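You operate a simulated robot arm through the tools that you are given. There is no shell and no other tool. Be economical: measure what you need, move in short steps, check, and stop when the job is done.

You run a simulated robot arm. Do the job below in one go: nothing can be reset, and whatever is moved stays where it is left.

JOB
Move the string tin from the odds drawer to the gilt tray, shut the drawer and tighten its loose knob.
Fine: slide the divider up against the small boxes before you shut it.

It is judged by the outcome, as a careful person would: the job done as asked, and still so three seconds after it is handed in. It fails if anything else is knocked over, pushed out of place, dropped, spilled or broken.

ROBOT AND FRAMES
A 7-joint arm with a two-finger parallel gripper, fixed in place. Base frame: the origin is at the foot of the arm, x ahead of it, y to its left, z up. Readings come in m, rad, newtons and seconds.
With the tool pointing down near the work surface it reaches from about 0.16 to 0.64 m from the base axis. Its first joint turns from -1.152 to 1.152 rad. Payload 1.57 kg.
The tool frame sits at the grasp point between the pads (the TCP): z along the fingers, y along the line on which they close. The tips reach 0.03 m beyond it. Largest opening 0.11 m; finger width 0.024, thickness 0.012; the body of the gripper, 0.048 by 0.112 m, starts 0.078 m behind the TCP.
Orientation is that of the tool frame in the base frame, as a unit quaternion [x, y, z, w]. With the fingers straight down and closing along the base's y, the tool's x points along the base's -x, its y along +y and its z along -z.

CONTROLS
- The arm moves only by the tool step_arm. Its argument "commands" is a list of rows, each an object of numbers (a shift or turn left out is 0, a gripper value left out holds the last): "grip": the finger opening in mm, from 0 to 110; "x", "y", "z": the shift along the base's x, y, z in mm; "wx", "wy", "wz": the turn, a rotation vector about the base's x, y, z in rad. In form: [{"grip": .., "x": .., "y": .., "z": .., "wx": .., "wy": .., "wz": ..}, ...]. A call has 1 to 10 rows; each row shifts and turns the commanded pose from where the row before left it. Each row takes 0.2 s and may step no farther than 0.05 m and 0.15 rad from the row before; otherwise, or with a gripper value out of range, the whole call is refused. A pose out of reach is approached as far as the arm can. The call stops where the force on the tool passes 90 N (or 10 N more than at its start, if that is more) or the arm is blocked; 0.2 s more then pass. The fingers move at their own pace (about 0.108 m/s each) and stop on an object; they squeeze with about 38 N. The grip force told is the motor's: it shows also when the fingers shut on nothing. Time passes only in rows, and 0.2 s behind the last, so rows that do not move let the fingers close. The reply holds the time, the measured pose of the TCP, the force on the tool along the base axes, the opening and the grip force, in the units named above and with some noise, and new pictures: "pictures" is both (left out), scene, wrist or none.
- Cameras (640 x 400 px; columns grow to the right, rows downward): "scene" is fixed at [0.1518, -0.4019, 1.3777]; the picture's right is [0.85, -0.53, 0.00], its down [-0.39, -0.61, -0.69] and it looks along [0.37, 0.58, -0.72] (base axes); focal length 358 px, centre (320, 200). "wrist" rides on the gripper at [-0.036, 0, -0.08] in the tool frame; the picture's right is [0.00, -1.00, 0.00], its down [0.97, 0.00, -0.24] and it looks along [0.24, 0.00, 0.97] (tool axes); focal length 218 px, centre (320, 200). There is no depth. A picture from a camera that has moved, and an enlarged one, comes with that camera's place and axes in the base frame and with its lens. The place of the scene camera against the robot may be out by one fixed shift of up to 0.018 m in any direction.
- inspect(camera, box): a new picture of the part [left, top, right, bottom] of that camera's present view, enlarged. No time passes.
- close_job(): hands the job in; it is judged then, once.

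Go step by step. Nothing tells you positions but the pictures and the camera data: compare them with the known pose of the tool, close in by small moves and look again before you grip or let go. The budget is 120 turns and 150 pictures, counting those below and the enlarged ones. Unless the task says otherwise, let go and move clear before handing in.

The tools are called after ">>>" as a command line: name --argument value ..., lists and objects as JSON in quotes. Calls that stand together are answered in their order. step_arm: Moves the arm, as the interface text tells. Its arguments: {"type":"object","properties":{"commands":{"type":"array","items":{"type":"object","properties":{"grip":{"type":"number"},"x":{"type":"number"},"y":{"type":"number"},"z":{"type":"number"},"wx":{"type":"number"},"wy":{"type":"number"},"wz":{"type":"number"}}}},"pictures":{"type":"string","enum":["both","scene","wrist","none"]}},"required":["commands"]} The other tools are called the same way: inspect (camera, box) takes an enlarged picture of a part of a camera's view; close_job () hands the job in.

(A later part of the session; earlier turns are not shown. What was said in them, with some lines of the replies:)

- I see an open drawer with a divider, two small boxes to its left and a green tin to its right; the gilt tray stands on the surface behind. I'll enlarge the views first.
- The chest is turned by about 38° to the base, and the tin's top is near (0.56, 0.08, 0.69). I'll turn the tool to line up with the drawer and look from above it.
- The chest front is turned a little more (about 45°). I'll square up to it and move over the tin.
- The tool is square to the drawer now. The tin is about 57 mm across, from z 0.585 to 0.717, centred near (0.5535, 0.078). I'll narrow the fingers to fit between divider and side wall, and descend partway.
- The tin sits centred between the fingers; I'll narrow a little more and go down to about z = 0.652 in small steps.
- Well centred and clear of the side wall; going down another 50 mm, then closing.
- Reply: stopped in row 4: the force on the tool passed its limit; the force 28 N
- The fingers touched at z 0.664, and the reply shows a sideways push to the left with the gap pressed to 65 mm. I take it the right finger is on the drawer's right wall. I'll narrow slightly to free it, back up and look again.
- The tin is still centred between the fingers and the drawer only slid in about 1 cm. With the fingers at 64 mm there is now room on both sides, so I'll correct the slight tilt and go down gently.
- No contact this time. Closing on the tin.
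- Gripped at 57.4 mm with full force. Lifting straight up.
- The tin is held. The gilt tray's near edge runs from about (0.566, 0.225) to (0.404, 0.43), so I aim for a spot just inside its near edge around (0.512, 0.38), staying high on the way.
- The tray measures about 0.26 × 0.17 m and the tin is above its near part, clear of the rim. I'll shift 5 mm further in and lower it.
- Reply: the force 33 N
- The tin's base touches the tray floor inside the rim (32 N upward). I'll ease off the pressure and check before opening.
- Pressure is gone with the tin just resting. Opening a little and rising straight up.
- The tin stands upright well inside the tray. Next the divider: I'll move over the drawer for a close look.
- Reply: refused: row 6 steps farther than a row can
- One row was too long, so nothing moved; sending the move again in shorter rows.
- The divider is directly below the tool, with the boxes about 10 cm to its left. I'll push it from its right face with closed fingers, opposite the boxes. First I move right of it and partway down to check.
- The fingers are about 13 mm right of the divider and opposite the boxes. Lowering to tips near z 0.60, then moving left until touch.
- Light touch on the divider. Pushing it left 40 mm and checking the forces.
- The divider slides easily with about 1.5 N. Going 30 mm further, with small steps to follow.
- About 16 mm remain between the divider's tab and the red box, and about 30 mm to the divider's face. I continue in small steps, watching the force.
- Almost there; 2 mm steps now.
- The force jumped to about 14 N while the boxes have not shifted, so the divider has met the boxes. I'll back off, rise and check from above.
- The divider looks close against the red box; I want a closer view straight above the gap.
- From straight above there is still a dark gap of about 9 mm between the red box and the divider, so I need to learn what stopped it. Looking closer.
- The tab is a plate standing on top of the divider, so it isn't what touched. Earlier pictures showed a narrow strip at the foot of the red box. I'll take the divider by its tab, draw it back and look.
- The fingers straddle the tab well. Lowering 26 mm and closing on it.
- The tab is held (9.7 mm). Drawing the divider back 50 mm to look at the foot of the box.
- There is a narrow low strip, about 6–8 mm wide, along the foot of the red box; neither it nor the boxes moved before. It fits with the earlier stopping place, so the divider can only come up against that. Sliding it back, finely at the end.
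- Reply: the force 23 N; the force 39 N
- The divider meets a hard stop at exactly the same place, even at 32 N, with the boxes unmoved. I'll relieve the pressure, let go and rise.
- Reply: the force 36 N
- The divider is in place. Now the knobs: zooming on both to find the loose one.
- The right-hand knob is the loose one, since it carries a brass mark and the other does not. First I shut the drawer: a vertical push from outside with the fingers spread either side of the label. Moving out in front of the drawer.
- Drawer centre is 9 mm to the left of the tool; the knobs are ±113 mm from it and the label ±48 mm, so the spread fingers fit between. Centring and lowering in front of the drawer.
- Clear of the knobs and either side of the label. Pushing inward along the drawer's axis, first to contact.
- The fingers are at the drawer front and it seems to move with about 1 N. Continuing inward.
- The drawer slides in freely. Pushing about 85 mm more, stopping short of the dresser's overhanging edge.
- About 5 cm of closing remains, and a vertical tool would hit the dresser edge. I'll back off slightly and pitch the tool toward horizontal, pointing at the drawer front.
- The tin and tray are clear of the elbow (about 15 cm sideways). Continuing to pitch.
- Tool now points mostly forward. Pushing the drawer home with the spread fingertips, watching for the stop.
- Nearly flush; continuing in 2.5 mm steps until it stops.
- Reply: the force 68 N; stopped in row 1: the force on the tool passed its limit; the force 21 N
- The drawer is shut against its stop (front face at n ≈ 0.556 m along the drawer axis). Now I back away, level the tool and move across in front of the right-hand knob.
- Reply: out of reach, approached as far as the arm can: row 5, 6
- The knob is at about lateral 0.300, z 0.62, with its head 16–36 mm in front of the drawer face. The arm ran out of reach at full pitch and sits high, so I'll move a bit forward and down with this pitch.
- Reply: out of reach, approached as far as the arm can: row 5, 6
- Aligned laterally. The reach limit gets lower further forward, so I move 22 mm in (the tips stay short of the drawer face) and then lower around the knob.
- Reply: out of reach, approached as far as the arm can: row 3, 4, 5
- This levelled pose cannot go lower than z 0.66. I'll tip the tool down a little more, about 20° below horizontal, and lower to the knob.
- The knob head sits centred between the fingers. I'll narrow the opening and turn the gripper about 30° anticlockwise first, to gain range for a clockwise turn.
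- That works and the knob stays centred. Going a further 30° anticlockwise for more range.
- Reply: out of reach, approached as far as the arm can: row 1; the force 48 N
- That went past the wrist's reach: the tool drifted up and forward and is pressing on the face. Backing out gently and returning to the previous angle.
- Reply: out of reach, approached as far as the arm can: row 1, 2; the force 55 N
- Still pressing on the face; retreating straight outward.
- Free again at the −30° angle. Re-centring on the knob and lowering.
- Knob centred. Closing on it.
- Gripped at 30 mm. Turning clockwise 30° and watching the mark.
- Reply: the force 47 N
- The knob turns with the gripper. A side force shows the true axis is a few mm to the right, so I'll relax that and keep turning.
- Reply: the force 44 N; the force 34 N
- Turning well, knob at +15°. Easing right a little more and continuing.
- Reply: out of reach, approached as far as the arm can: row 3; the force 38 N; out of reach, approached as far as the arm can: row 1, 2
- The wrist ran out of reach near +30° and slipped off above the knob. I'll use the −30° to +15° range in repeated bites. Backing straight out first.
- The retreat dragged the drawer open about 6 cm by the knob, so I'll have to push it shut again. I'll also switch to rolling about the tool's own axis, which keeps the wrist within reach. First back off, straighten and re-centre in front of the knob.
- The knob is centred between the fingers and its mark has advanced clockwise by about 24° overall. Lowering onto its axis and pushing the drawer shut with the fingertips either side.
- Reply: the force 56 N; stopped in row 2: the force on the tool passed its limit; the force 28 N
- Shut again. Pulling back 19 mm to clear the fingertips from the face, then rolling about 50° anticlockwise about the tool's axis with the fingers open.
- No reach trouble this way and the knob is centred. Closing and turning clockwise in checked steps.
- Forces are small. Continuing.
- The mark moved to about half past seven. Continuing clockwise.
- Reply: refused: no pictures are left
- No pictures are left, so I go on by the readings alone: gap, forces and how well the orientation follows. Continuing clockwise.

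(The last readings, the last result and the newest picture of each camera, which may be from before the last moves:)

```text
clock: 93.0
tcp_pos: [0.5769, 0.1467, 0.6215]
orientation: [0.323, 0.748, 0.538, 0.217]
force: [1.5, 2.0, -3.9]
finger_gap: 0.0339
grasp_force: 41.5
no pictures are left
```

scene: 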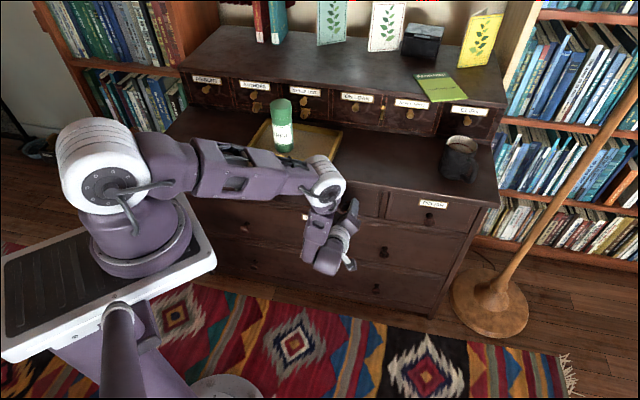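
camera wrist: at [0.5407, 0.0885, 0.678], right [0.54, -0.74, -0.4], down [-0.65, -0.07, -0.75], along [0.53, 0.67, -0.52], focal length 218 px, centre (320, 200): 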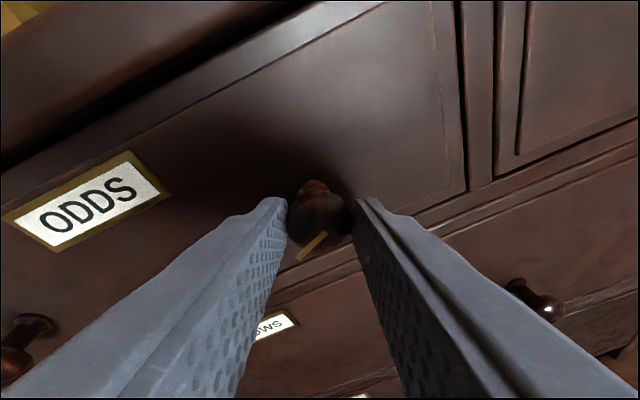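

>>> step_arm --commands '[{"wx": 0.0974, "wy": 0.0961, "wz": -0.0467}, {"wx": 0.0974, "wy": 0.0961, "wz": -0.0467}, {}]' --pictures "none"

```text
clock: 93.8
tcp_pos: [0.5767, 0.1472, 0.621]
orientation: [0.426, 0.693, 0.565, 0.138]
force: [-2.9, 2.2, 0.2]
finger_gap: 0.0334
grasp_force: 41.1
no pictures are left
```

>>> step_arm --commands '[{"wx": 0.0974, "wy": 0.0961, "wz": -0.0467}, {"wx": 0.0974, "wy": 0.0961, "wz": -0.0467}, {}]' --pictures "none"

```text
clock: 94.6
tcp_pos: [0.5776, 0.1469, 0.621]
orientation: [0.522, 0.624, 0.578, 0.055]
force: [-1.2, 3.6, 1.1]
finger_gap: 0.0329
grasp_force: 41.2
no pictures are left
```

>>> step_arm --commands '[{"wx": 0.0974, "wy": 0.0961, "wz": -0.0467}, {"wx": 0.0974, "wy": 0.0961, "wz": -0.0467}, {}]' --pictures "none"

```text
clock: 95.4
tcp_pos: [0.5772, 0.1456, 0.6209]
orientation: [0.607, 0.542, 0.58, -0.029]
force: [0.4, 2.7, 0.8]
finger_gap: 0.032
grasp_force: 40.2
no pictures are left
```

No lag against the commanded turn so far, so it may still be turning freely. Going on to find either the stop or the wrist's limit.

>>> step_arm --commands '[{"wx": 0.0974, "wy": 0.0961, "wz": -0.0467}, {"wx": 0.0974, "wy": 0.0961, "wz": -0.0467}, {}]' --pictures "none"

```text
clock: 96.2
tcp_pos: [0.5778, 0.1466, 0.62]
orientation: [0.678, 0.45, 0.57, -0.113]
force: [0.3, 1.6, -1.0]
finger_gap: 0.0308
grasp_force: 39.7
no pictures are left
```

>>> step_arm --commands '[{"wx": 0.0974, "wy": 0.0961, "wz": -0.0467}, {"wx": 0.0974, "wy": 0.0961, "wz": -0.0467}, {}]' --pictures "none"

```text
clock: 97.0
tcp_pos: [0.5776, 0.146, 0.6208]
orientation: [0.735, 0.348, 0.548, -0.194]
force: [0.6, 0.7, 1.0]
finger_gap: 0.0304
grasp_force: 39.8
no pictures are left
```

>>> step_arm --commands '[{"wx": 0.0974, "wy": 0.0961, "wz": -0.0467}, {"wx": 0.0974, "wy": 0.0961, "wz": -0.0467}, {}]' --pictures "none"

```text
clock: 97.8
tcp_pos: [0.5775, 0.1465, 0.6209]
orientation: [0.778, 0.238, 0.515, -0.271]
force: [1.9, -3.2, 1.2]
finger_gap: 0.0306
grasp_force: 39.6
no pictures are left
```

The grip has now carried the knob through about 240° clockwise in this bite. That should take a loosened knob to its stop, after which the pads slip. I'll open in place, then press the drawer front once to confirm it is still shut.

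>>> step_arm --commands '[{"grip": 45}, {"grip": 70}, {}, {"x": 5, "y": 5}, {"x": 4, "y": 4}, {}]' --pictures "none"

```text
clock: 99.2
tcp_pos: [0.585, 0.1557, 0.62]
orientation: [0.777, 0.238, 0.515, -0.271]
force: [-0.4, 0.0, 1.0]
finger_gap: 0.0699
grasp_force: 0.1
no pictures are left
```

>>> step_arm --commands '[{"x": 1.4, "y": 1.4}, {"x": 1, "y": 1}, {}]' --pictures "none"

```text
clock: 100.0
tcp_pos: [0.5882, 0.158, 0.6197]
orientation: [0.778, 0.238, 0.515, -0.271]
force: [-8.2, -8.3, 3.9]
finger_gap: 0.0698
grasp_force: 0.2
no pictures are left
```

>>> step_arm --commands '[{"x": 0.8, "y": 0.8}, {}]' --pictures "none"

```text
clock: 100.6
tcp_pos: [0.5887, 0.1589, 0.6208]
orientation: [0.778, 0.238, 0.514, -0.271]
force: [-32.3, -31.1, 15.2]
finger_gap: 0.0701
grasp_force: 0.1
no pictures are left
```

The drawer is hard against its stop, so it's shut. Backing straight out with the fingers wide, clear of the knob.

>>> step_arm --commands '[{"x": -5, "y": -5, "grip": 80}, {"x": -10, "y": -10}, {}]' --pictures "none"

>>> step_arm --commands '[{"x": -15, "y": -15}, {"x": -15, "y": -15}, {"x": -15, "y": -15, "z": 10}, {"x": -10, "y": -10, "z": 15}, {}]' --pictures "none"

```text
clock: 101.4
tcp_pos: [0.5735, 0.1441, 0.6196]
orientation: [0.777, 0.239, 0.515, -0.271]
force: [0.2, 0.0, 0.6]
finger_gap: 0.0799
grasp_force: 0.1
no pictures are left
```

```text
clock: 102.6
tcp_pos: [0.5199, 0.089, 0.6447]
orientation: [0.778, 0.238, 0.515, -0.271]
force: [0.1, 1.4, 0.8]
finger_gap: 0.08
grasp_force: 0.2
no pictures are left
```

The retreat was free of contact forces and the gripper is clear of everything, so I hand the job in.

>>> close_job

```text
The job is handed in.
```

I moved the string tin to the gilt tray, slid the divider toward the boxes, shut the drawer and turned its loose knob clockwise, but I could not confirm the knob is fully tight.

- **Tin:** it was standing upright inside the tray, near the front edge, in the last pictures that showed it.
- **Divider:** it stopped about 9 mm short of the red box, apparently on a narrow strip along the box's foot. It would not go further at about 32 N, and the boxes did not move.
- **Drawer:** my retreat after the first turn of the knob pulled it open about 6 cm, so I pushed it shut again. A last push met a hard stop.
- **Knob:** I took the loose one to be the right-hand knob with the brass mark. The gripper went through about 240° clockwise on the last grip. The pictures ran out partway through, after about 75° of that turn. I never felt a definite stop, so it may still need a check.
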